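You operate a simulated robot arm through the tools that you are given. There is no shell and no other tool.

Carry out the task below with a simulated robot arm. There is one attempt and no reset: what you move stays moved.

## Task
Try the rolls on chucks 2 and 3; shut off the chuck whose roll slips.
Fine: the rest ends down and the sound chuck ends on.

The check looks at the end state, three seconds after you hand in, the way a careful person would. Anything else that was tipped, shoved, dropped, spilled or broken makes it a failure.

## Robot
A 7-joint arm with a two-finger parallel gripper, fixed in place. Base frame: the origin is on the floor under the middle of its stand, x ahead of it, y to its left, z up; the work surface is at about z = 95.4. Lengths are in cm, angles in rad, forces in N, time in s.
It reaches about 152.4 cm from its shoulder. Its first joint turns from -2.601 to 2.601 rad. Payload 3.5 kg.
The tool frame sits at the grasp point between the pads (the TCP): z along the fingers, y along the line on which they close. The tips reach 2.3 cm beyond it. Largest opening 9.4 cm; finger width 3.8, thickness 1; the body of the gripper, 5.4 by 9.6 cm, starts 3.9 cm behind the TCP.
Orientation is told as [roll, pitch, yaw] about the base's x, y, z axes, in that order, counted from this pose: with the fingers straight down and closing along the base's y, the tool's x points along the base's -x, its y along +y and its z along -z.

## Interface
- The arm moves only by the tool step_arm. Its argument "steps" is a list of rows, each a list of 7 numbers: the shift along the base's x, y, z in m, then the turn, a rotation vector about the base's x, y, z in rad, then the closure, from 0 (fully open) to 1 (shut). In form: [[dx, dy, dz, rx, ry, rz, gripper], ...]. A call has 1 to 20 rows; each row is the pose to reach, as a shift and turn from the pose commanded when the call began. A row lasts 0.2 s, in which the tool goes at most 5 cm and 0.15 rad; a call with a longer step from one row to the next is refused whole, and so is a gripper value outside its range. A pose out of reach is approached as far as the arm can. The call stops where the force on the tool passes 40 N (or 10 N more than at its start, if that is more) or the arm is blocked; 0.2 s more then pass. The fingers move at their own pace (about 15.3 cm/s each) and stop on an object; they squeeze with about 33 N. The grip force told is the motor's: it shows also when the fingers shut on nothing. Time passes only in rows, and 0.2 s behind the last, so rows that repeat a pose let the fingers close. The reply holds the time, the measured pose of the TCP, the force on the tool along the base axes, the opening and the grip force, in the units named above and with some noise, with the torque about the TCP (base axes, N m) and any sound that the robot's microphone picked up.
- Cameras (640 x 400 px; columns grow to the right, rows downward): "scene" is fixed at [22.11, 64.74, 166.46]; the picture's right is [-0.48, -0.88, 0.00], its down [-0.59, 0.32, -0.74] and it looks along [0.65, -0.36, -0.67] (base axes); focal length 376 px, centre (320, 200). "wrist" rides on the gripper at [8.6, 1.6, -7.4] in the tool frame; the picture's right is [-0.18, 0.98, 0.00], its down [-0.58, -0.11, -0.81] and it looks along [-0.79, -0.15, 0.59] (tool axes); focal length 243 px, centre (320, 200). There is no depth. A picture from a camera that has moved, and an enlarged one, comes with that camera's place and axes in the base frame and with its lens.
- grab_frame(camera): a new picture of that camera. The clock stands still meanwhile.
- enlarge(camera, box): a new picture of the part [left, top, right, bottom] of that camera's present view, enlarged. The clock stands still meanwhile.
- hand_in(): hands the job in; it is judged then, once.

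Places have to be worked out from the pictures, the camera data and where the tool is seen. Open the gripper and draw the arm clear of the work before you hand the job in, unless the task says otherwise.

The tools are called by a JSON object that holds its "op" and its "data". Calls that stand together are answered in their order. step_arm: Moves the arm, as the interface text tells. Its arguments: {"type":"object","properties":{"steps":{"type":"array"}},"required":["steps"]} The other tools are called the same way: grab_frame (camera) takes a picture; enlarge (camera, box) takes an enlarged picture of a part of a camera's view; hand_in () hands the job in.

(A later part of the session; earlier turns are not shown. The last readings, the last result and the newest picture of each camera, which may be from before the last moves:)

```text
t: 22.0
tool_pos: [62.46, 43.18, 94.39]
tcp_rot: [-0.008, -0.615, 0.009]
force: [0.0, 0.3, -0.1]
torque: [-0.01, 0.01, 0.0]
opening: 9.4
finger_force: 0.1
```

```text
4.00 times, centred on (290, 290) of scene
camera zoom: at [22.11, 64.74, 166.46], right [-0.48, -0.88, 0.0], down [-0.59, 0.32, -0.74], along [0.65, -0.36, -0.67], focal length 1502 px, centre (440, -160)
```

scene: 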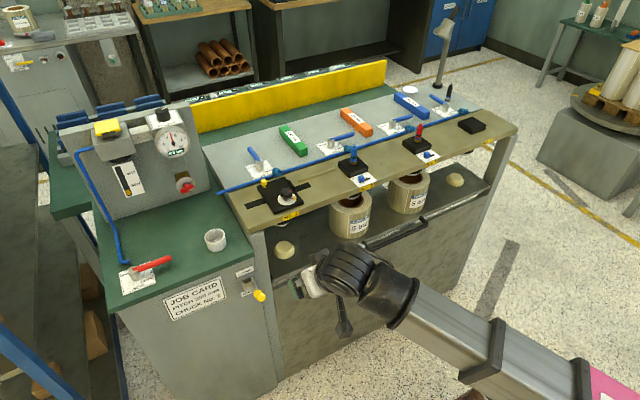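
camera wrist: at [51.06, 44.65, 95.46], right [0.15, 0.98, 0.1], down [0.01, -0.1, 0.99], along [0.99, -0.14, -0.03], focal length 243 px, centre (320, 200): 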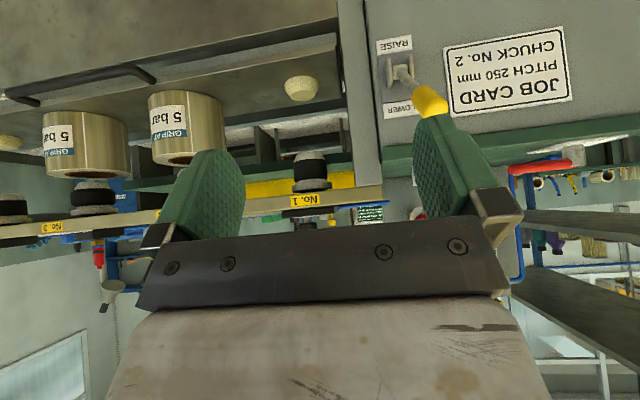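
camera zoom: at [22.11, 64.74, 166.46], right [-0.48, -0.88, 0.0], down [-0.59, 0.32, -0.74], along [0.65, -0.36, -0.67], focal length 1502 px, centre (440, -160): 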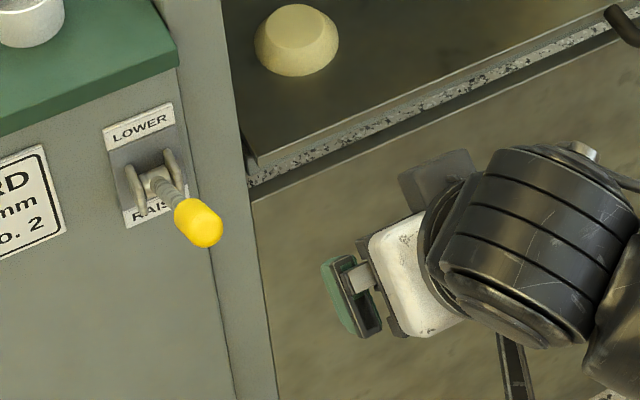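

The switch knob points up toward LOWER, so the rest may already be down. I zoom in on the rolls and chucks to see whether the chucks are inside the cores.

{"op": "enlarge", "data": {"camera": "wrist", "box": [0, 60, 240, 230]}}

{"op": "enlarge", "data": {"camera": "wrist", "box": [240, 60, 380, 220]}}

{"op": "enlarge", "data": {"camera": "scene", "box": [320, 170, 440, 245]}}

{"op": "enlarge", "data": {"camera": "scene", "box": [250, 200, 380, 290]}}

```text
2.35 times, centred on (120, 145) of wrist
camera zoom: at [51.06, 44.65, 95.46], right [0.15, 0.98, 0.1], down [0.01, -0.1, 0.99], along [0.99, -0.14, -0.03], focal length 571 px, centre (791, 329)
```

zoom: 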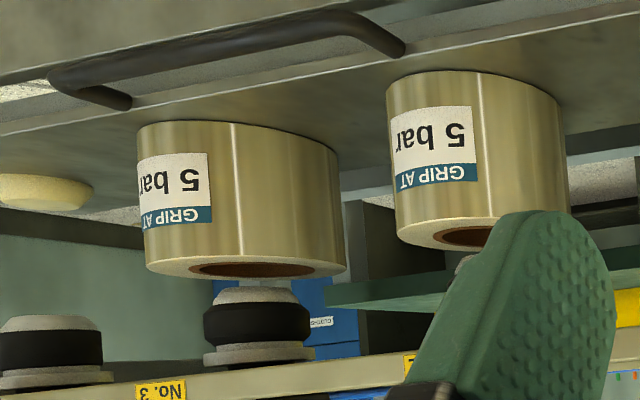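

```text
2.50 times, centred on (310, 140) of wrist
camera zoom: at [51.06, 44.65, 95.46], right [0.15, 0.98, 0.1], down [0.01, -0.1, 0.99], along [0.99, -0.14, -0.03], focal length 606 px, centre (345, 350)
```

zoom: 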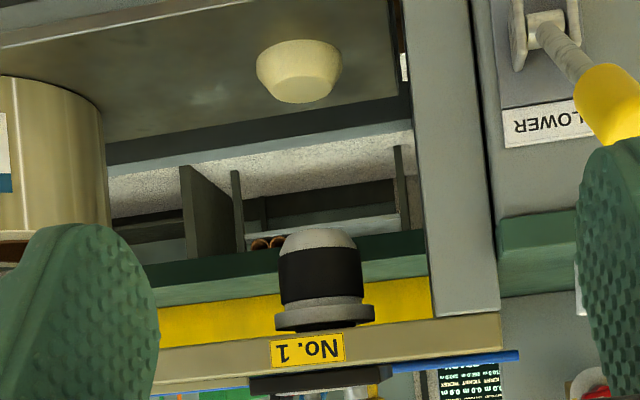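

```text
5.33 times, centred on (380, 208) of scene
camera zoom: at [22.11, 64.74, 166.46], right [-0.48, -0.88, 0.0], down [-0.59, 0.32, -0.74], along [0.65, -0.36, -0.67], focal length 2003 px, centre (0, 160)
```

zoom: 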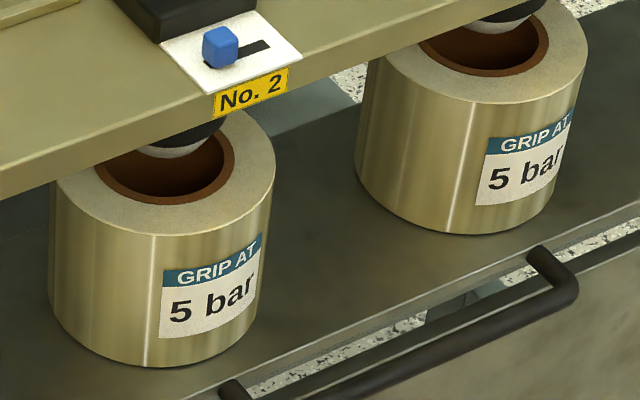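

```text
4.44 times, centred on (315, 245) of scene
camera zoom: at [22.11, 64.74, 166.46], right [-0.48, -0.88, 0.0], down [-0.59, 0.32, -0.74], along [0.65, -0.36, -0.67], focal length 1669 px, centre (342, 0)
```

zoom: 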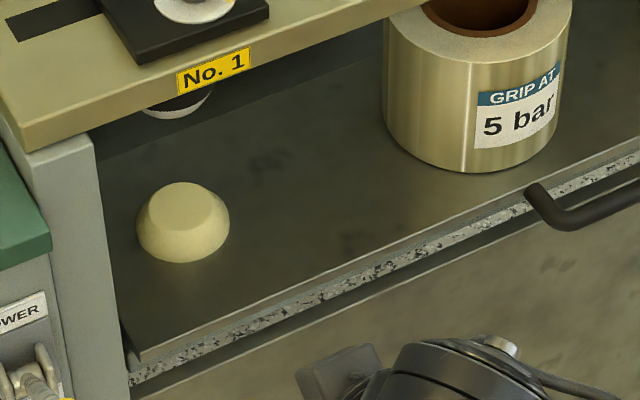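

Clear now: the rest is down and the rolls stand below the chucks, not on them; chuck 3's sleeve is bulged by air while chuck 4's is slim. So the right trial is: shut 2 and 3 again, RAISE the rest, open 2 and 3, LOWER, then watch. I go back the way I came, first up and over to y about 0.

{"op": "step_arm", "data": {"steps": [[0, -0.01, 0.04, 0, 0, 0, 1], [0, -0.03, 0.08, 0, 0, 0, 1], [0, -0.06, 0.115, 0, 0, 0, 1], [0, -0.095, 0.145, 0, 0, 0, 1], [0, -0.13, 0.17, 0, 0, 0, 1], [0, -0.17, 0.185, 0, 0, 0, 1], [0.0, -0.215, 0.19, 0, 0, 0, 1], [0.02, -0.255, 0.19, 0, 0, 0, 1], [0.04, -0.295, 0.19, 0, 0, 0, 1], [0.06, -0.335, 0.19, 0, 0, 0, 1], [0.08, -0.375, 0.19, 0, 0, 0, 1], [0.1, -0.41, 0.19, 0, 0, 0, 1], [0.12, -0.43, 0.19, 0, 0, 0, 1], [0.16, -0.43, 0.19, 0, 0, 0, 1], [0.2, -0.43, 0.19, 0, 0.05, 0, 1], [0.24, -0.43, 0.19, 0, 0.1, 0, 1], [0.28, -0.43, 0.19, 0, 0.15, 0, 1], [0.32, -0.43, 0.19, 0, 0.2, 0, 1], [0.36, -0.43, 0.19, 0, 0.25, 0, 1], [0.4, -0.43, 0.19, 0, 0.3, 0, 1]]}}

{"op": "grab_frame", "data": {"camera": "wrist"}}

{"op": "grab_frame", "data": {"camera": "scene"}}

```text
t: 26.2
tool_pos: [102.35, -0.07, 113.31]
tcp_rot: [-0.003, -0.314, 0.008]
force: [-0.9, 0.1, 0.3]
torque: [-0.01, -0.01, 0.0]
opening: 0.0
finger_force: 33.2
```

```text
taken
camera wrist: at [91.77, 1.51, 117.79], right [0.17, 0.98, 0.05], down [0.31, -0.1, 0.95], along [0.94, -0.14, -0.32], focal length 243 px, centre (320, 200)
```

wrist: 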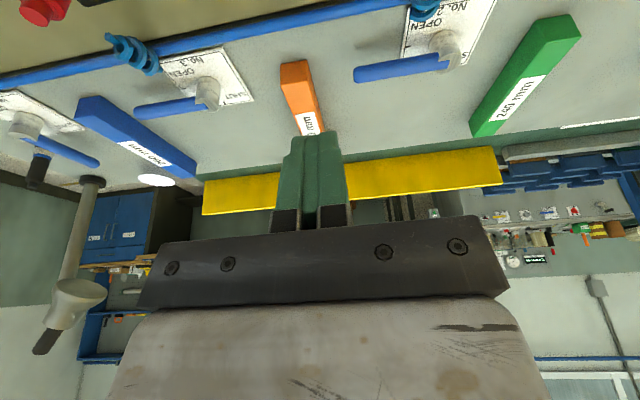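

```text
taken
```

scene: 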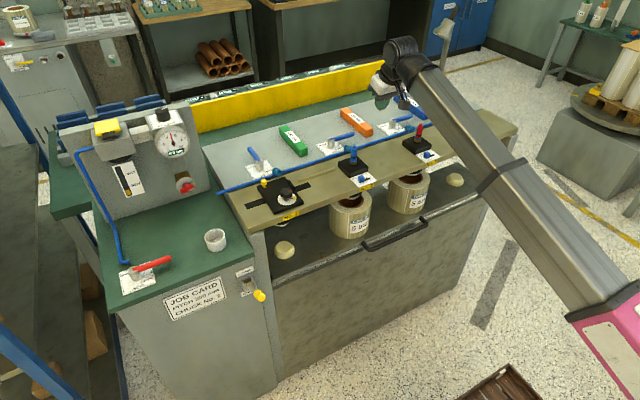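

A good view of both valves and their coils from here. I enlarge to place the coils relative to the levers before descending on that side.

{"op": "enlarge", "data": {"camera": "wrist", "box": [90, 20, 260, 130]}}

{"op": "enlarge", "data": {"camera": "wrist", "box": [340, 0, 510, 100]}}

{"op": "enlarge", "data": {"camera": "scene", "box": [310, 120, 380, 170]}}

```text
3.64 times, centred on (175, 75) of wrist
camera zoom: at [91.77, 1.51, 117.79], right [0.17, 0.98, 0.05], down [0.31, -0.1, 0.95], along [0.94, -0.14, -0.32], focal length 882 px, centre (847, 654)
```

zoom: 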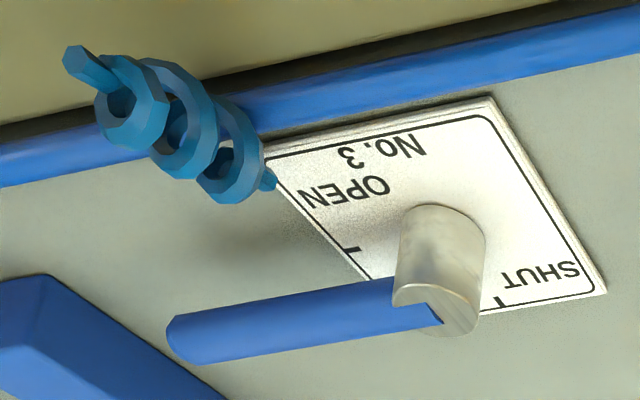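

```text
3.76 times, centred on (425, 50) of wrist
camera zoom: at [91.77, 1.51, 117.79], right [0.17, 0.98, 0.05], down [0.31, -0.1, 0.95], along [0.94, -0.14, -0.32], focal length 913 px, centre (-75, 765)
```

zoom: 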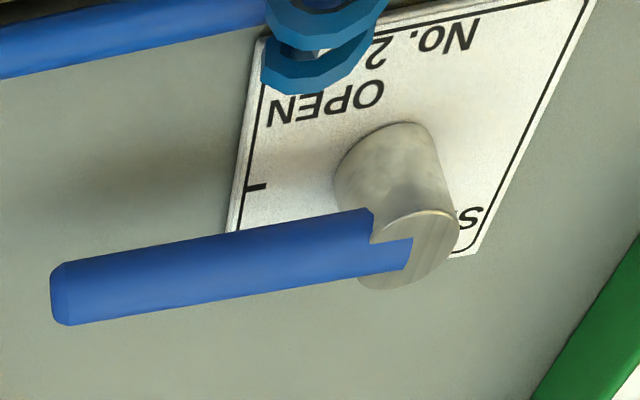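

```text
8.00 times, centred on (345, 145) of scene
camera zoom: at [22.11, 64.74, 166.46], right [-0.48, -0.88, 0.0], down [-0.59, 0.32, -0.74], along [0.65, -0.36, -0.67], focal length 3004 px, centre (120, 640)
```

zoom: 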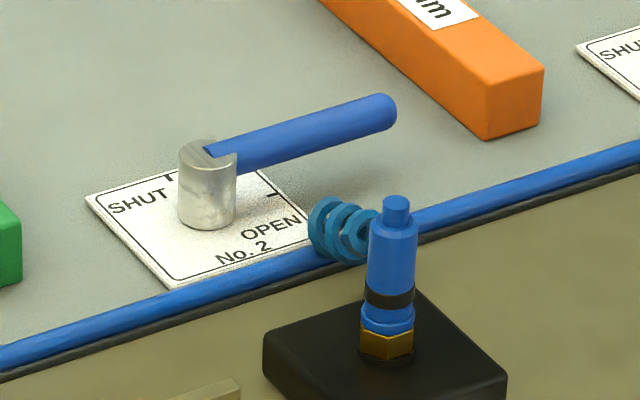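

The coil stands about 4-6 cm robot-side of the lever, so there is room for the closed fingers just behind lever 2's outer half. I straighten the tool and go over (108.35, 3.7, 110).

{"op": "step_arm", "data": {"steps": [[0.02, 0.013, -0.01, 0, 0.105, 0, 1], [0.04, 0.026, -0.02, 0, 0.21, 0, 1], [0.06, 0.038, -0.03, 0, 0.315, 0, 1], [0.06, 0.038, -0.06, 0, 0.315, 0, 1], [0.06, 0.038, -0.06, 0, 0.315, 0, 1]]}}

{"op": "grab_frame", "data": {"camera": "wrist"}}

{"op": "enlarge", "data": {"camera": "scene", "box": [300, 70, 440, 170]}}

```text
t: 27.4
tool_pos: [108.36, 3.84, 107.54]
tcp_rot: [-0.001, 0.002, 0.007]
force: [-0.4, -0.6, 0.7]
torque: [0.0, -0.04, 0.02]
opening: 0.0
finger_force: 32.7
```

```text
taken
camera wrist: at [99.73, 5.42, 114.94], right [0.18, 0.98, 0.0], down [0.58, -0.1, 0.81], along [0.79, -0.14, -0.59], focal length 243 px, centre (320, 200)
```

wrist: 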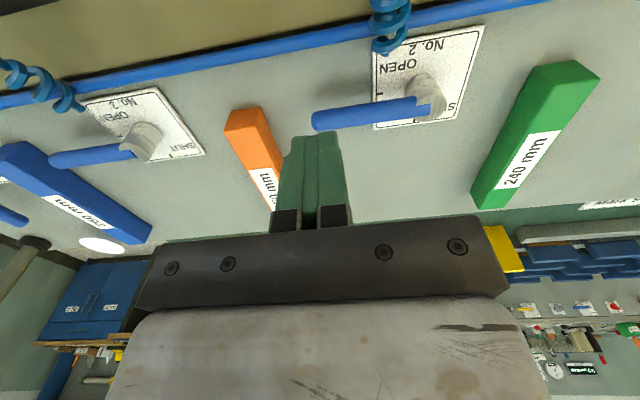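

```text
4.00 times, centred on (370, 120) of scene
camera zoom: at [22.11, 64.74, 166.46], right [-0.48, -0.88, 0.0], down [-0.59, 0.32, -0.74], along [0.65, -0.36, -0.67], focal length 1502 px, centre (120, 520)
```

zoom: 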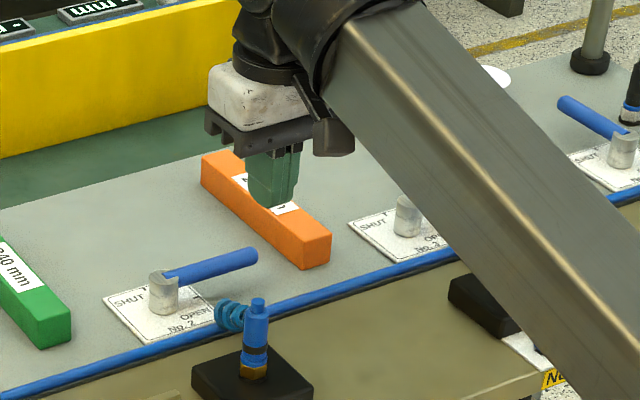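

The finger's front face is nearly under the lever's edge, so I shift 0.5 cm toward the robot and lower to lever height.

{"op": "step_arm", "data": {"steps": [[-0.006, -0.001, 0, 0, 0, 0, 1], [-0.006, -0.001, -0.04, 0, 0, 0, 1], [-0.006, -0.001, -0.078, 0, 0, 0, 1], [-0.006, -0.001, -0.078, 0, 0, 0, 1]]}}

{"op": "grab_frame", "data": {"camera": "wrist"}}

{"op": "enlarge", "data": {"camera": "scene", "box": [300, 70, 440, 170]}}

```text
t: 28.4
tool_pos: [107.89, 3.71, 99.49]
tcp_rot: [-0.004, 0.0, 0.008]
force: [0.5, -0.4, 1.1]
torque: [-0.01, 0.0, -0.04]
opening: 0.0
finger_force: 32.8
```

```text
taken
camera wrist: at [99.21, 5.3, 106.91], right [0.18, 0.98, 0.0], down [0.58, -0.1, 0.81], along [0.79, -0.14, -0.59], focal length 243 px, centre (320, 200)
```

wrist: 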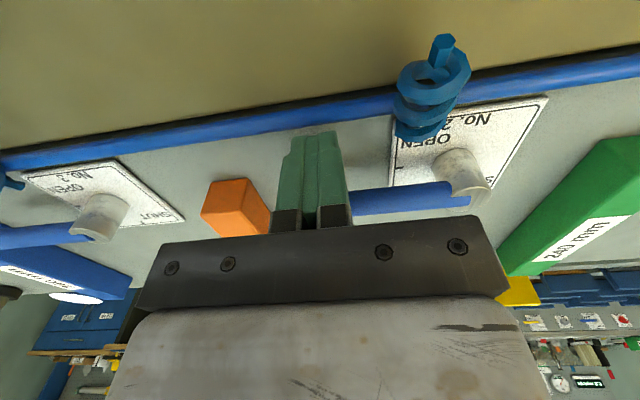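

```text
4.00 times, centred on (370, 120) of scene
camera zoom: at [22.11, 64.74, 166.46], right [-0.48, -0.88, 0.0], down [-0.59, 0.32, -0.74], along [0.65, -0.36, -0.67], focal length 1502 px, centre (120, 520)
```

zoom: 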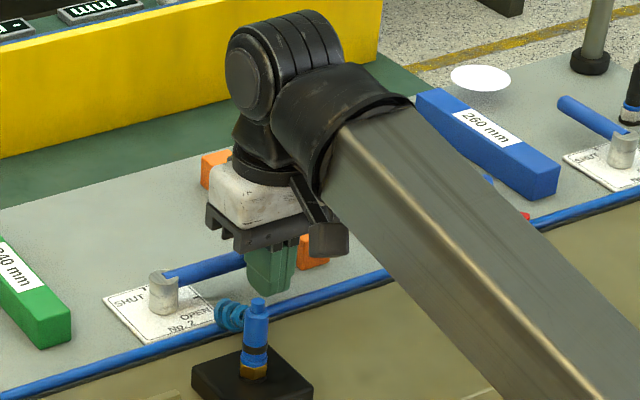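

Fingers are behind the lever's outer end, clear of the coil. I now sweep lever 2 back to SHUT along the arc.

{"op": "step_arm", "data": {"steps": [[0.004, 0.001, 0, 0, 0, 0, 1], [0.0066, 0.002, 0, 0, 0, 0, 1], [0.0152, 0.0018, 0, 0, 0, 0, 1], [0.0238, 0.0019, 0, 0, 0, 0, 1], [0.0325, 0.0037, 0, 0, 0, 0, 1], [0.0405, 0.0061, 0, 0, 0, 0, 1], [0.0485, 0.0102, 0, 0, 0, 0, 1], [0.0557, 0.0147, 0, 0, 0, 0, 1], [0.063, 0.0202, 0, 0, 0, 0, 1], [0.0696, 0.0262, 0, 0, 0, 0, 1], [0.076, 0.0335, 0, 0, 0, 0, 1], [0.0815, 0.0411, 0, 0, 0, 0, 1], [0.0857, 0.05, 0, 0, 0, 0, 1], [0.0891, 0.0594, 0, 0, 0, 0, 1], [0.0891, 0.062, 0, 0, 0, 0, 1], [0.0891, 0.062, 0, 0, 0, 0, 1]]}}

{"op": "grab_frame", "data": {"camera": "wrist"}}

{"op": "enlarge", "data": {"camera": "scene", "box": [300, 70, 440, 170]}}

```text
t: 31.8
tool_pos: [116.66, 9.75, 99.61]
tcp_rot: [-0.002, -0.001, 0.006]
force: [2.3, -9.6, 0.4]
torque: [-0.12, -0.05, -0.04]
opening: 0.0
finger_force: 32.8
```

```text
taken
camera wrist: at [108.0, 11.43, 107.03], right [0.18, 0.98, 0.0], down [0.58, -0.1, 0.81], along [0.79, -0.14, -0.59], focal length 243 px, centre (320, 200)
```

wrist: 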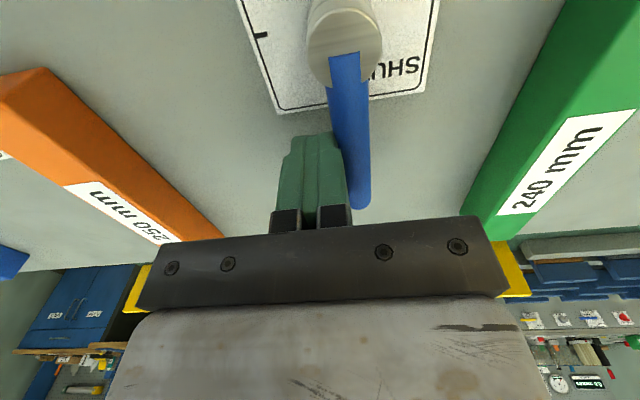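

```text
4.00 times, centred on (370, 120) of scene
camera zoom: at [22.11, 64.74, 166.46], right [-0.48, -0.88, 0.0], down [-0.59, 0.32, -0.74], along [0.65, -0.36, -0.67], focal length 1502 px, centre (120, 520)
```

zoom: 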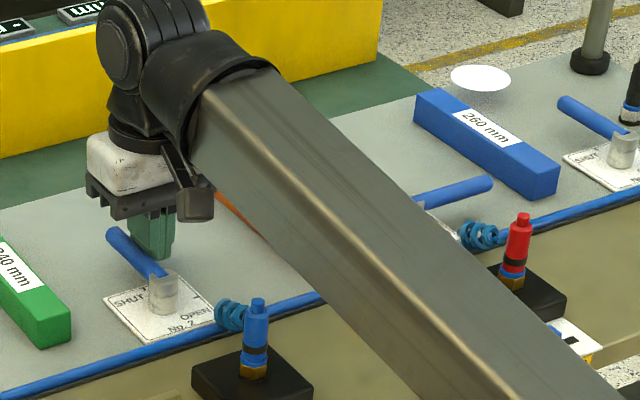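

Lever 2 is back near SHUT with about 10 N resisting; I press 0.5 cm further to make sure it is at its stop.

{"op": "step_arm", "data": {"steps": [[0, 0.003, 0, 0, 0, 0, 1], [0, 0.006, 0, 0, 0, 0, 1], [0, 0.008, 0, 0, 0, 0, 1]]}}

{"op": "enlarge", "data": {"camera": "wrist", "box": [230, 0, 460, 220]}}

```text
t: 32.6
tool_pos: [116.6, 9.83, 99.61]
tcp_rot: [-0.015, 0.002, 0.002]
force: [-0.1, -18.0, 2.7]
torque: [-0.25, -0.01, 0.19]
opening: 0.0
finger_force: 33.2
stopped in row 3: the force on the tool passed its limit at 42 N (the readings are from after the stop); the commanded pose is now the measured one
```

```text
1.82 times, centred on (345, 110) of wrist
camera zoom: at [108.0, 11.59, 107.02], right [0.18, 0.98, -0.01], down [0.58, -0.1, 0.81], along [0.79, -0.15, -0.59], focal length 441 px, centre (274, 364)
```

zoom: 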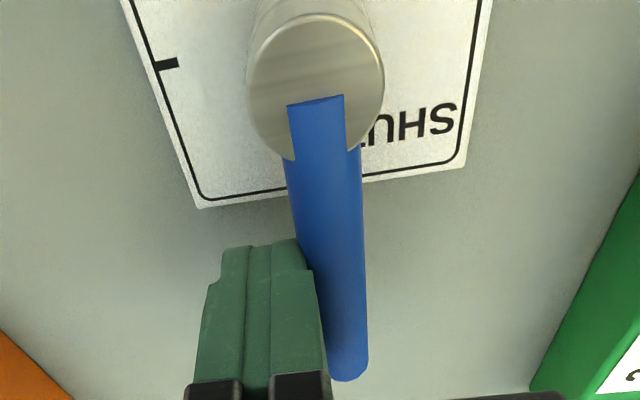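

Lever 2 is firmly at its SHUT stop. I withdraw, rise, and go over to the robot side of lever 3's outer end at about (107.8, -20.7).

{"op": "step_arm", "data": {"steps": [[0, -0.01, 0, 0, 0, 0, 1], [0, -0.015, 0.04, 0, 0, 0, 1], [0, -0.015, 0.08, 0, 0, 0, 1], [-0.005, -0.03, 0.1, 0, 0, 0, 1], [-0.015, -0.07, 0.1, 0, 0, 0, 1], [-0.025, -0.11, 0.1, 0, 0, 0, 1], [-0.04, -0.15, 0.1, 0, 0, 0, 1], [-0.055, -0.19, 0.1, 0, 0, 0, 1], [-0.07, -0.23, 0.1, 0, 0, 0, 1], [-0.08, -0.27, 0.1, 0, 0, 0, 1], [-0.088, -0.306, 0.1, 0, 0, 0, 1], [-0.088, -0.306, 0.08, 0, 0, 0, 1], [-0.088, -0.306, 0.08, 0, 0, 0, 1]]}}

{"op": "grab_frame", "data": {"camera": "wrist"}}

{"op": "grab_frame", "data": {"camera": "scene"}}

```text
t: 35.4
tool_pos: [107.82, -20.42, 107.48]
tcp_rot: [-0.01, -0.002, 0.005]
force: [0.0, -0.4, -0.1]
torque: [0.01, 0.04, 0.01]
opening: 0.01
finger_force: 33.1
```

```text
taken
camera wrist: at [99.18, -18.73, 114.87], right [0.18, 0.98, -0.01], down [0.58, -0.1, 0.81], along [0.79, -0.15, -0.59], focal length 243 px, centre (320, 200)
```

wrist: 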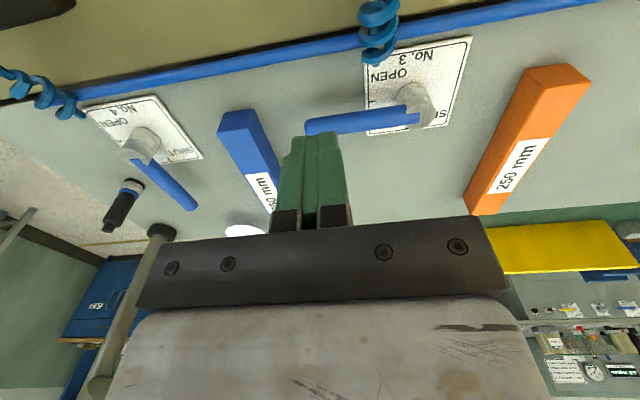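

```text
taken
```

scene: 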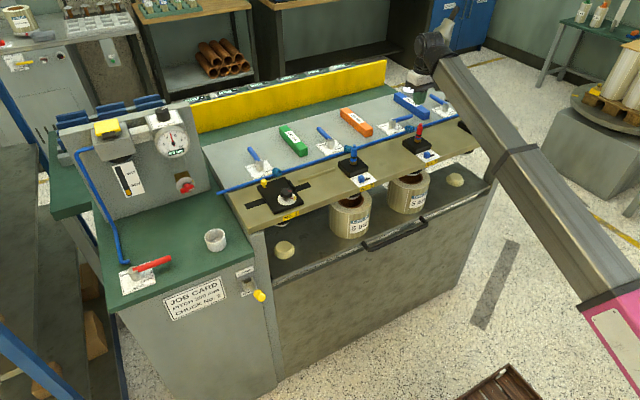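

Same geometry as before; I shift 0.3 cm robotward and lower behind lever 3.

{"op": "step_arm", "data": {"steps": [[-0.004, -0.002, 0, 0, 0, 0, 1], [-0.004, -0.002, -0.04, 0, 0, 0, 1], [-0.004, -0.002, -0.078, 0, 0, 0, 1], [-0.004, -0.002, -0.078, 0, 0, 0, 1]]}}

{"op": "grab_frame", "data": {"camera": "wrist"}}

```text
t: 36.4
tool_pos: [107.41, -20.66, 99.84]
tcp_rot: [-0.009, 0.0, 0.005]
force: [-0.5, 0.7, 0.4]
torque: [0.01, 0.0, 0.03]
opening: 0.0
finger_force: 32.9
```

```text
taken
camera wrist: at [98.84, -19.06, 107.17], right [0.18, 0.98, -0.01], down [0.58, -0.1, 0.81], along [0.79, -0.15, -0.59], focal length 243 px, centre (320, 200)
```

wrist: 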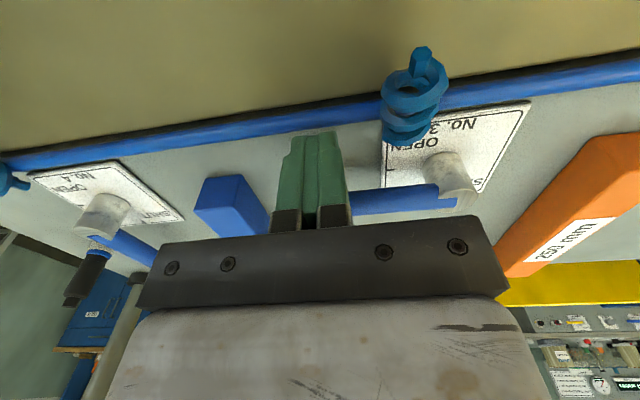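

In position. I sweep lever 3 back to SHUT and press it lightly to its stop.

{"op": "step_arm", "data": {"steps": [[0.006, 0, 0, 0, 0, 0, 1], [0.0114, 0.0006, 0, 0, 0, 0, 1], [0.02, 0.0006, 0, 0, 0, 0, 1], [0.0286, 0.0006, 0, 0, 0, 0, 1], [0.0373, 0.0024, 0, 0, 0, 0, 1], [0.0453, 0.0048, 0, 0, 0, 0, 1], [0.0533, 0.0089, 0, 0, 0, 0, 1], [0.0605, 0.0134, 0, 0, 0, 0, 1], [0.0678, 0.0189, 0, 0, 0, 0, 1], [0.0744, 0.0249, 0, 0, 0, 0, 1], [0.0808, 0.0322, 0, 0, 0, 0, 1], [0.0863, 0.0398, 0, 0, 0, 0, 1], [0.0905, 0.0487, 0, 0, 0, 0, 1], [0.0939, 0.0581, 0, 0, 0, 0, 1], [0.0939, 0.062, 0, 0, 0, 0, 1], [0.0939, 0.0655, 0, 0, 0, 0, 1], [0.0939, 0.0675, 0, 0, 0, 0, 1]]}}

{"op": "grab_frame", "data": {"camera": "wrist"}}

```text
t: 39.7
tool_pos: [116.8, -15.12, 99.78]
tcp_rot: [-0.022, 0.004, -0.002]
force: [-3.0, -19.2, 2.1]
torque: [-0.25, 0.05, 0.31]
opening: 0.0
finger_force: 33.0
stopped in row 16: the force on the tool passed its limit at 43 N (the readings are from after the stop); the commanded pose is now the measured one
```

```text
taken
camera wrist: at [108.12, -13.3, 107.22], right [0.19, 0.98, -0.02], down [0.58, -0.09, 0.81], along [0.79, -0.16, -0.59], focal length 243 px, centre (320, 200)
```

wrist: 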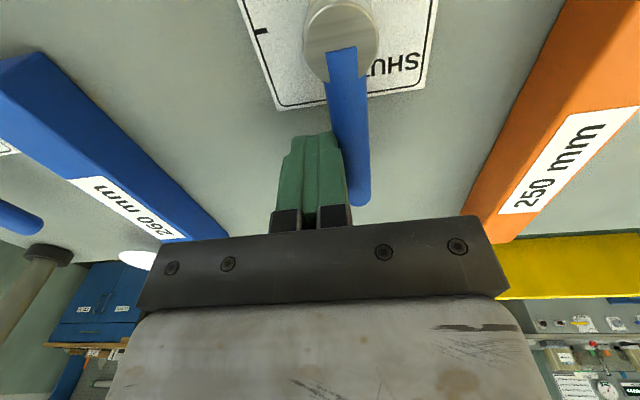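

Lever 3 is at its SHUT stop. I withdraw, rise and draw the arm back between the fittings, tilting the tool forward, toward the cabinet front.

{"op": "step_arm", "data": {"steps": [[0, -0.01, 0, 0, 0, 0, 1], [0, -0.012, 0.04, 0, 0, 0, 1], [0, -0.01, 0.08, 0, 0, 0, 1], [-0.01, 0.02, 0.11, 0, -0.1, 0, 1], [-0.025, 0.055, 0.125, 0, -0.2, 0, 1], [-0.045, 0.09, 0.13, 0, -0.3, 0, 1], [-0.065, 0.125, 0.13, 0, -0.3, 0, 1], [-0.09, 0.15, 0.13, 0, -0.3, 0, 1], [-0.13, 0.151, 0.13, 0, -0.35, 0, 1], [-0.17, 0.151, 0.13, 0, -0.4, 0, 1], [-0.21, 0.151, 0.13, 0, -0.45, 0, 1], [-0.25, 0.151, 0.13, 0, -0.5, 0, 1], [-0.29, 0.151, 0.13, 0, -0.55, 0, 1], [-0.33, 0.151, 0.13, 0, -0.6, 0, 1], [-0.37, 0.151, 0.13, 0, -0.6, 0, 1], [-0.41, 0.151, 0.13, 0, -0.6, 0, 1], [-0.45, 0.151, 0.13, 0, -0.6, 0, 1], [-0.47, 0.18, 0.13, 0, -0.6, 0, 1], [-0.49, 0.22, 0.13, 0, -0.6, 0, 1], [-0.51, 0.26, 0.13, 0, -0.6, 0, 1]]}}

{"op": "grab_frame", "data": {"camera": "scene"}}

{"op": "grab_frame", "data": {"camera": "wrist"}}

```text
t: 43.9
tool_pos: [65.77, 11.01, 112.76]
tcp_rot: [-0.018, -0.599, 0.0]
force: [0.2, -0.3, -0.1]
torque: [-0.03, -0.01, -0.04]
opening: 0.0
finger_force: 33.6
```

```text
taken
```

scene: 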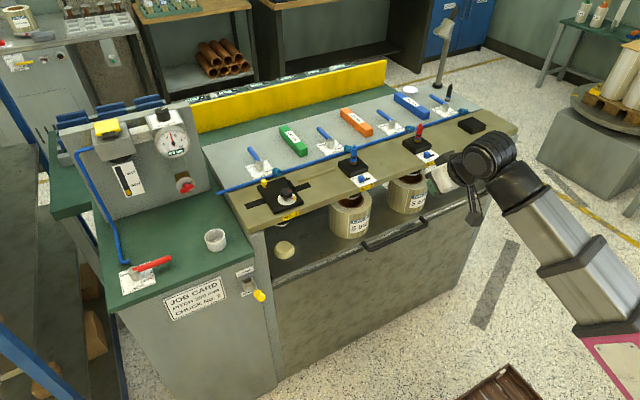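

```text
taken
camera wrist: at [54.41, 12.83, 113.95], right [0.16, 0.98, 0.09], down [0.03, -0.09, 1.0], along [0.99, -0.16, -0.04], focal length 243 px, centre (320, 200)
```

wrist: 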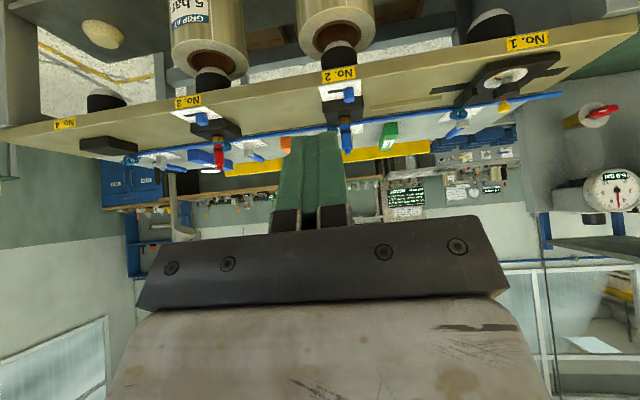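

All four levers are at SHUT now. I go to the viewing place in front of the switch with fingers closed to get a clean look at it.

{"op": "step_arm", "data": {"steps": [[-0.01, 0.035, -0.01, 0, 0, 0, 1], [-0.02, 0.075, -0.02, 0, 0, 0, 1], [-0.03, 0.115, -0.035, 0, 0, 0, 1], [-0.037, 0.155, -0.055, 0, 0, 0, 1], [-0.037, 0.195, -0.08, 0, 0, 0, 1], [-0.037, 0.235, -0.105, 0, 0, 0, 1], [-0.037, 0.275, -0.13, 0, 0, 0, 1], [-0.037, 0.305, -0.155, 0, 0, 0, 1], [-0.037, 0.32, -0.18, 0, 0, 0, 1], [-0.037, 0.32, -0.18, 0, 0, 0, 1]]}}

{"op": "grab_frame", "data": {"camera": "wrist"}}

{"op": "enlarge", "data": {"camera": "wrist", "box": [340, 0, 500, 120]}}

{"op": "enlarge", "data": {"camera": "wrist", "box": [0, 60, 240, 230]}}

{"op": "grab_frame", "data": {"camera": "scene"}}

```text
t: 46.1
tool_pos: [62.06, 43.25, 94.93]
tcp_rot: [-0.017, -0.598, 0.0]
force: [-0.3, -0.1, 0.4]
torque: [0.0, -0.02, -0.02]
opening: 0.01
finger_force: 32.7
```

```text
taken
camera wrist: at [50.76, 45.04, 96.11], right [0.16, 0.98, 0.09], down [0.03, -0.09, 1.0], along [0.99, -0.16, -0.04], focal length 243 px, centre (320, 200)
```

wrist: 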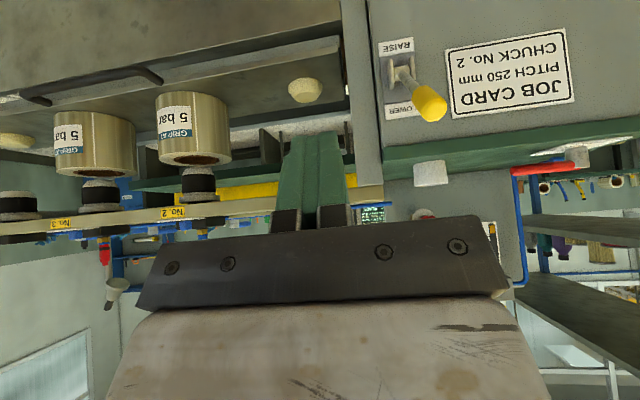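

```text
3.33 times, centred on (420, 60) of wrist
camera zoom: at [50.76, 45.04, 96.11], right [0.16, 0.98, 0.09], down [0.03, -0.09, 1.0], along [0.99, -0.16, -0.04], focal length 809 px, centre (-13, 667)
```

zoom: 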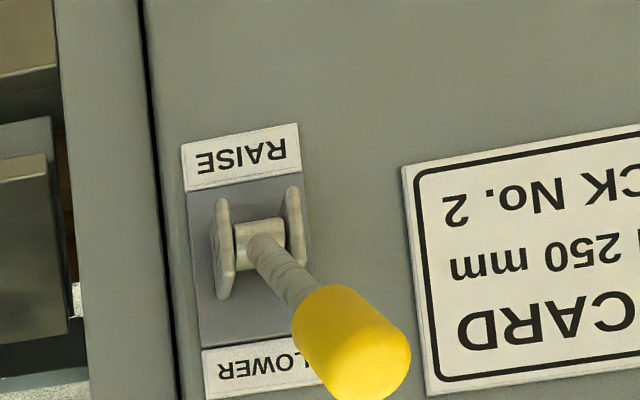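

```text
2.35 times, centred on (120, 145) of wrist
camera zoom: at [50.76, 45.04, 96.11], right [0.16, 0.98, 0.09], down [0.03, -0.09, 1.0], along [0.99, -0.16, -0.04], focal length 571 px, centre (791, 329)
```

zoom: 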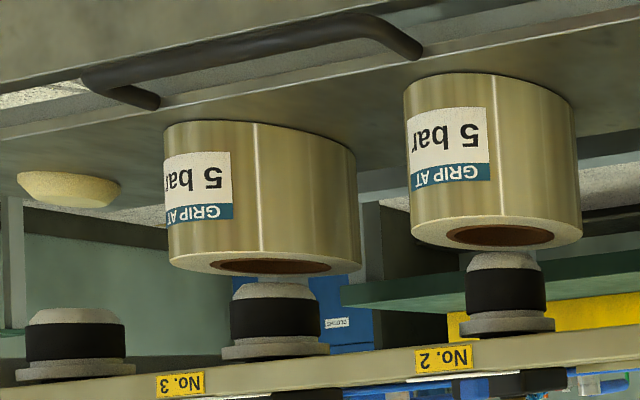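

```text
taken
```

scene: 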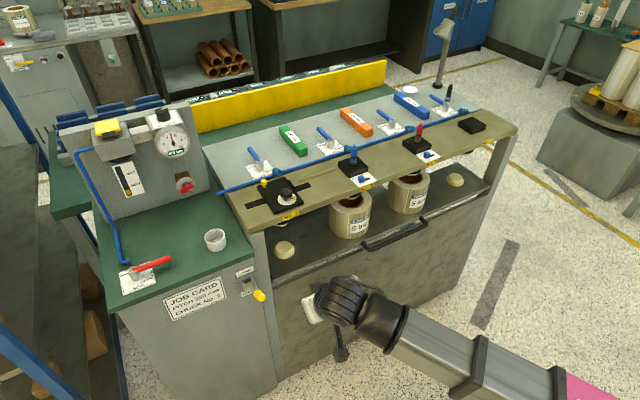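

Chucks 2 and 3 are slim again, and the switch knob is up at LOWER, at about (75, 52.3, 87.3) with its pivot near (85, 52.3, 79). I open the fingers and go to a pre-grasp point about 8 cm short of the knob along the tool's direction.

{"op": "step_arm", "data": {"steps": [[0.0, 0.03, 0.01, 0, 0, 0, 0.5], [0.02, 0.06, 0.01, 0, 0, 0, 0], [0.05, 0.09, 0.0, 0, 0, 0, 0], [0.08, 0.09, -0.005, 0, 0, 0, 0], [0.08, 0.09, -0.005, 0, 0, 0, 0]]}}

{"op": "grab_frame", "data": {"camera": "wrist"}}

{"op": "enlarge", "data": {"camera": "scene", "box": [190, 220, 350, 340]}}

```text
t: 47.3
tool_pos: [70.21, 52.24, 94.43]
tcp_rot: [-0.016, -0.599, 0.003]
force: [-0.6, -0.1, -0.3]
torque: [0.03, -0.02, -0.03]
opening: 9.41
finger_force: 0.0
```

```text
taken
camera wrist: at [58.82, 54.03, 95.65], right [0.16, 0.98, 0.09], down [0.03, -0.09, 1.0], along [0.99, -0.16, -0.04], focal length 243 px, centre (320, 200)
```

wrist: 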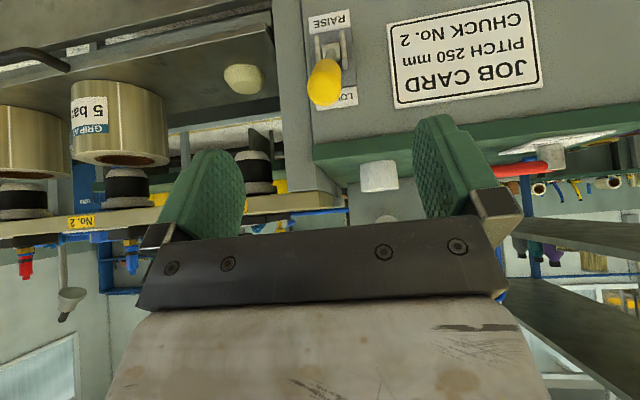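

```text
3.33 times, centred on (270, 280) of scene
camera zoom: at [22.11, 64.74, 166.46], right [-0.48, -0.88, 0.0], down [-0.59, 0.32, -0.74], along [0.65, -0.36, -0.67], focal length 1252 px, centre (487, -67)
```

zoom: 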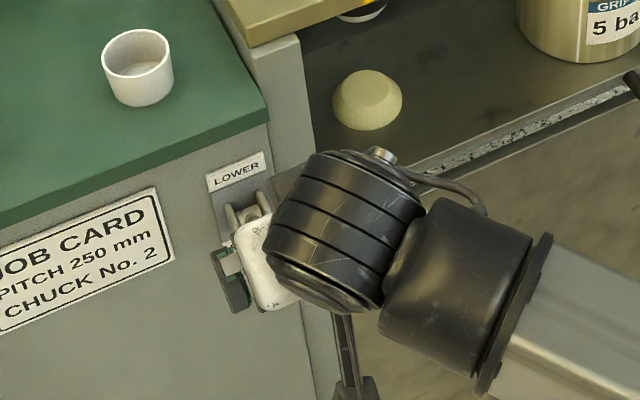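

Triangulating the two wrist views gives the knob at (74.9, 52.4, 86.9), right between the open fingers' line. I advance so the fingers straddle it.

{"op": "step_arm", "data": {"steps": [[0.016, 0.001, -0.025, 0, 0, 0, 0], [0.032, 0.0015, -0.05, 0, 0, 0, 0], [0.046, 0.0015, -0.073, 0, 0, 0, 0], [0.046, 0.0015, -0.073, 0, 0, 0, 0]]}}

{"op": "grab_frame", "data": {"camera": "wrist"}}

{"op": "enlarge", "data": {"camera": "scene", "box": [190, 220, 350, 340]}}

```text
t: 48.3
tool_pos: [74.75, 52.49, 87.12]
tcp_rot: [-0.016, -0.6, 0.001]
force: [0.3, -0.2, -0.1]
torque: [-0.02, -0.03, 0.0]
opening: 9.4
finger_force: 0.1
```

```text
taken
camera wrist: at [63.46, 54.18, 88.24], right [0.16, 0.98, 0.09], down [0.03, -0.09, 1.0], along [0.99, -0.16, -0.04], focal length 243 px, centre (320, 200)
```

wrist: 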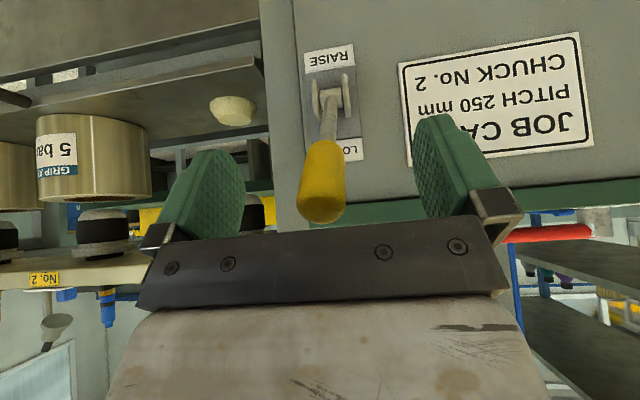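

```text
3.33 times, centred on (270, 280) of scene
camera zoom: at [22.11, 64.74, 166.46], right [-0.48, -0.88, 0.0], down [-0.59, 0.32, -0.74], along [0.65, -0.36, -0.67], focal length 1252 px, centre (487, -67)
```

zoom: 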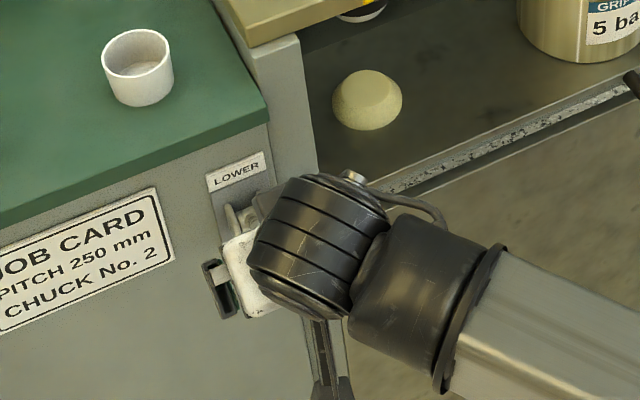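

The knob sits well centred between the pads. I close the fingers on it.

{"op": "step_arm", "data": {"steps": [[0, 0, 0, 0, 0, 0, 0.5], [0, 0, 0, 0, 0, 0, 1], [0, 0, 0, 0, 0, 0, 1]]}}

{"op": "grab_frame", "data": {"camera": "wrist"}}

```text
t: 49.1
tool_pos: [74.83, 52.58, 86.96]
tcp_rot: [-0.015, -0.598, 0.003]
force: [1.1, 5.1, -1.3]
torque: [1.19, -0.01, 1.46]
opening: 2.2
finger_force: 44.5
```

```text
taken
camera wrist: at [63.45, 54.24, 88.25], right [0.16, 0.98, 0.09], down [0.03, -0.1, 1.0], along [0.99, -0.16, -0.04], focal length 243 px, centre (320, 200)
```

wrist: 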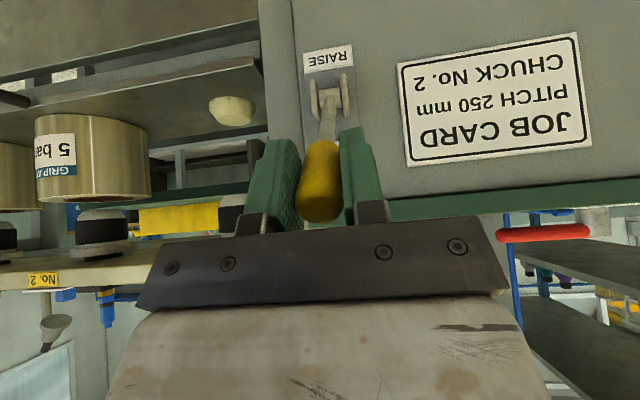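

The knob is held (opening 2.2), and the pivot triangulates to (85.8, 52.6, 77.9). I swing the knob down along its arc to mid travel first, watching the force.

{"op": "step_arm", "data": {"steps": [[-0.006, 0, -0.009, 0, 0, 0, 1], [-0.0131, 0, -0.0189, 0, 0, 0, 1], [-0.0187, 0, -0.0298, 0, 0, 0, 1], [-0.0235, 0, -0.0413, 0, 0, 0, 1], [-0.027, 0, -0.0531, 0, 0, 0, 1], [-0.0299, 0, -0.0652, 0, 0, 0, 1], [-0.0315, 0, -0.0775, 0, 0, 0, 1], [-0.0321, 0, -0.0899, 0, 0, 0, 1]]}}

{"op": "grab_frame", "data": {"camera": "wrist"}}

{"op": "grab_frame", "data": {"camera": "scene"}}

```text
t: 50.9
tool_pos: [71.3, 52.66, 78.01]
tcp_rot: [-0.017, -0.599, 0.0]
force: [-8.8, 23.1, 17.6]
torque: [-0.11, -1.4, 0.92]
opening: 2.18
finger_force: 44.4
```

```text
taken
camera wrist: at [59.92, 54.22, 79.24], right [0.16, 0.98, 0.09], down [0.02, -0.1, 0.99], along [0.99, -0.16, -0.04], focal length 243 px, centre (320, 200)
```

wrist: 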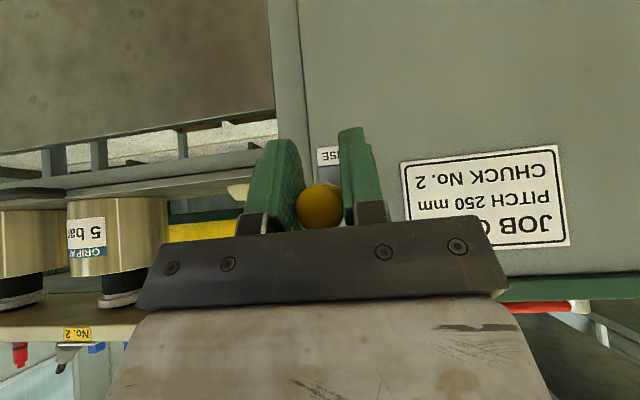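

```text
taken
```

scene: 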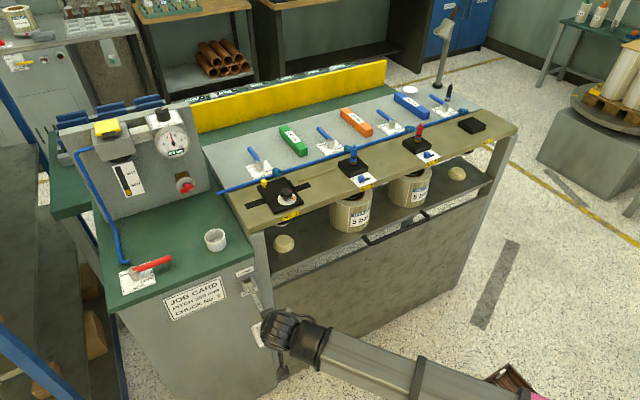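

The rest has begun rising as the lever came level. I continue down the arc toward RAISE, easing a little to +y to relieve the sideways force.

{"op": "step_arm", "data": {"steps": [[0, 0.003, 0, 0, 0, 0, 1], [0.0006, 0.004, -0.0124, 0, 0, 0, 1], [0.0022, 0.004, -0.0247, 0, 0, 0, 1], [0.005, 0.004, -0.0368, 0, 0, 0, 1], [0.0086, 0.004, -0.0486, 0, 0, 0, 1]]}}

{"op": "grab_frame", "data": {"camera": "wrist"}}

{"op": "grab_frame", "data": {"camera": "scene"}}

```text
t: 52.1
tool_pos: [72.09, 52.41, 73.04]
tcp_rot: [-0.023, -0.594, -0.001]
force: [-27.6, -29.8, 7.1]
torque: [0.16, -1.18, 0.87]
opening: 2.19
finger_force: 45.3
```

```text
taken
camera wrist: at [60.85, 54.29, 74.33], right [0.17, 0.98, 0.09], down [0.03, -0.09, 1.0], along [0.99, -0.16, -0.04], focal length 243 px, centre (320, 200)
```

wrist: 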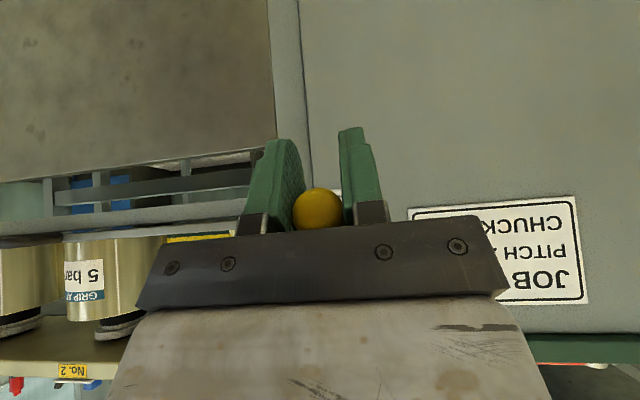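

```text
taken
```

scene: 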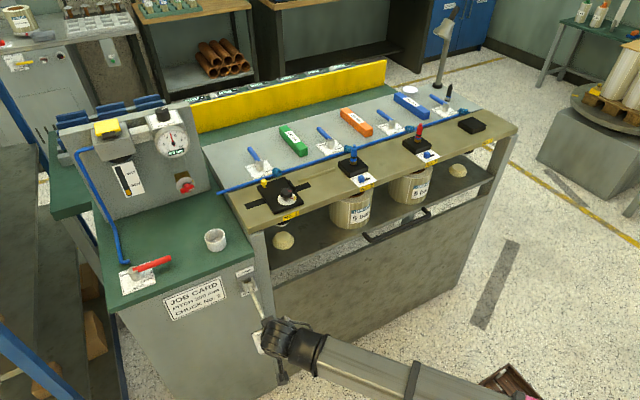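

The rest is rising with the rolls. The readings show I am about 2 mm too far in +y and a bit too far in +x; I correct these and continue down.

{"op": "step_arm", "data": {"steps": [[-0.003, -0.002, 0, 0, 0, 0, 1], [-0.002, -0.002, -0.009, 0, 0, 0, 1], [0.0005, -0.002, -0.018, 0, 0, 0, 1], [0.004, -0.002, -0.027, 0, 0, 0, 1]]}}

{"op": "grab_frame", "data": {"camera": "wrist"}}

{"op": "grab_frame", "data": {"camera": "scene"}}

```text
t: 53.1
tool_pos: [73.01, 52.5, 70.48]
tcp_rot: [-0.02, -0.6, 0.001]
force: [11.7, -29.3, 21.0]
torque: [0.27, -0.61, 0.7]
opening: 2.17
finger_force: 44.9
```

```text
taken
camera wrist: at [61.51, 54.24, 71.72], right [0.16, 0.98, 0.09], down [0.02, -0.09, 1.0], along [0.99, -0.16, -0.04], focal length 243 px, centre (320, 200)
```

wrist: 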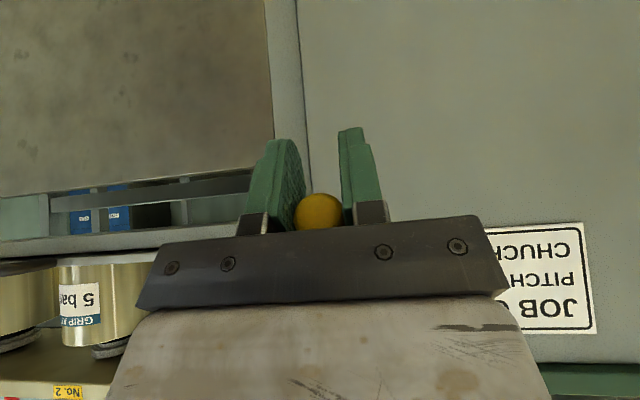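

```text
taken
```

scene: 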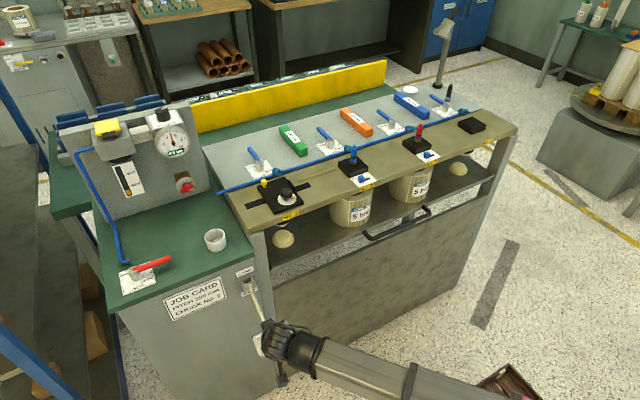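

Still moving; I shift 2 mm to -y to relieve the side force and push slightly further along the arc to find the stop.

{"op": "step_arm", "data": {"steps": [[0.0, -0.002, 0, 0, 0, 0, 1], [0.003, -0.003, -0.006, 0, 0, 0, 1], [0.007, -0.003, -0.012, 0, 0, 0, 1], [0.011, -0.003, -0.018, 0, 0, 0, 1]]}}

{"op": "enlarge", "data": {"camera": "scene", "box": [190, 220, 350, 340]}}

{"op": "enlarge", "data": {"camera": "scene", "box": [300, 140, 480, 250]}}

```text
t: 54.1
tool_pos: [73.59, 52.52, 68.64]
tcp_rot: [-0.016, -0.598, 0.0]
force: [-10.5, 1.4, 14.8]
torque: [-0.27, -1.44, 0.51]
opening: 2.14
finger_force: 45.4
```

```text
3.33 times, centred on (270, 280) of scene
camera zoom: at [22.11, 64.74, 166.46], right [-0.48, -0.88, 0.0], down [-0.59, 0.32, -0.74], along [0.65, -0.36, -0.67], focal length 1252 px, centre (487, -67)
```

zoom: 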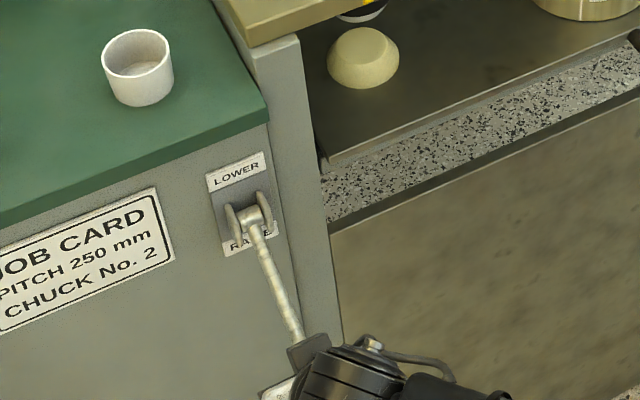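

```text
3.56 times, centred on (390, 195) of scene
camera zoom: at [22.11, 64.74, 166.46], right [-0.48, -0.88, 0.0], down [-0.59, 0.32, -0.74], along [0.65, -0.36, -0.67], focal length 1335 px, centre (71, 218)
```

zoom: 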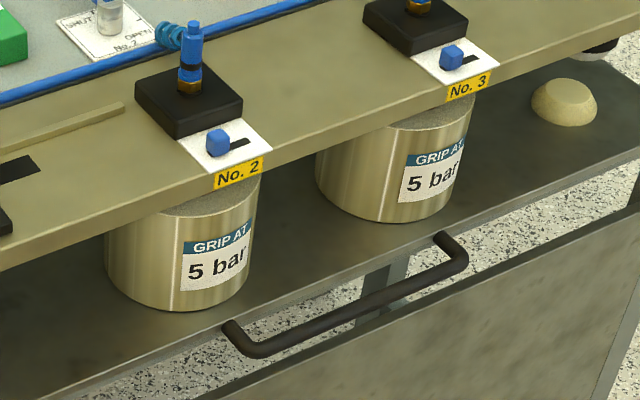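

The rest has visibly come up and the lever is about 37 degrees down. I press a bit more to be sure it is at its stop, then release.

{"op": "step_arm", "data": {"steps": [[0.003, 0, -0.005, 0, 0, 0, 1], [0.006, 0, -0.009, 0, 0, 0, 1], [0.009, 0, -0.013, 0, 0, 0, 1], [0.009, 0, -0.013, 0, 0, 0, 1]]}}

{"op": "enlarge", "data": {"camera": "scene", "box": [190, 220, 350, 340]}}

{"op": "enlarge", "data": {"camera": "scene", "box": [300, 140, 480, 250]}}

```text
t: 55.1
tool_pos: [74.55, 52.45, 67.25]
tcp_rot: [-0.018, -0.595, 0.0]
force: [-29.5, 18.9, -3.3]
torque: [-0.34, -1.57, -0.36]
opening: 2.14
finger_force: 45.0
```

```text
3.33 times, centred on (270, 280) of scene
camera zoom: at [22.11, 64.74, 166.46], right [-0.48, -0.88, 0.0], down [-0.59, 0.32, -0.74], along [0.65, -0.36, -0.67], focal length 1252 px, centre (487, -67)
```

zoom: 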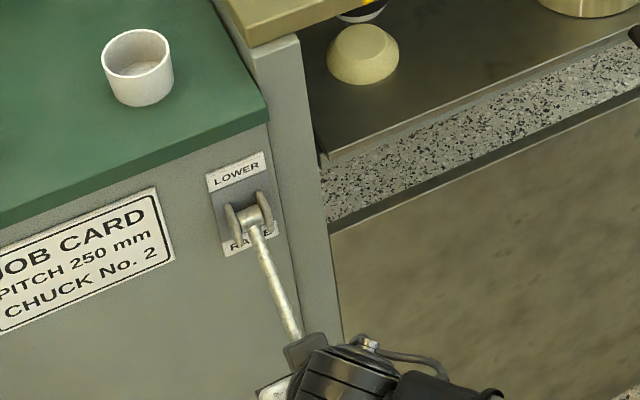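

```text
3.56 times, centred on (390, 195) of scene
camera zoom: at [22.11, 64.74, 166.46], right [-0.48, -0.88, 0.0], down [-0.59, 0.32, -0.74], along [0.65, -0.36, -0.67], focal length 1335 px, centre (71, 218)
```

zoom: 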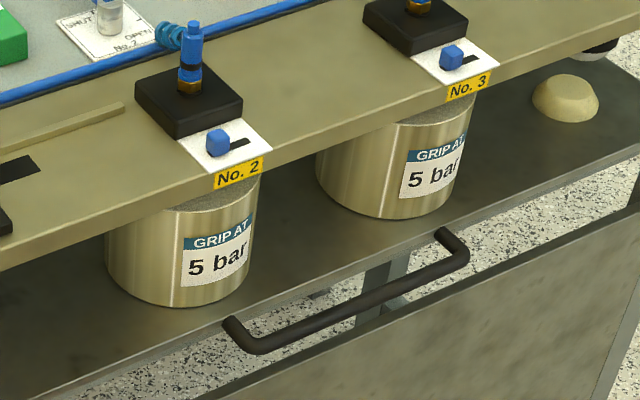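

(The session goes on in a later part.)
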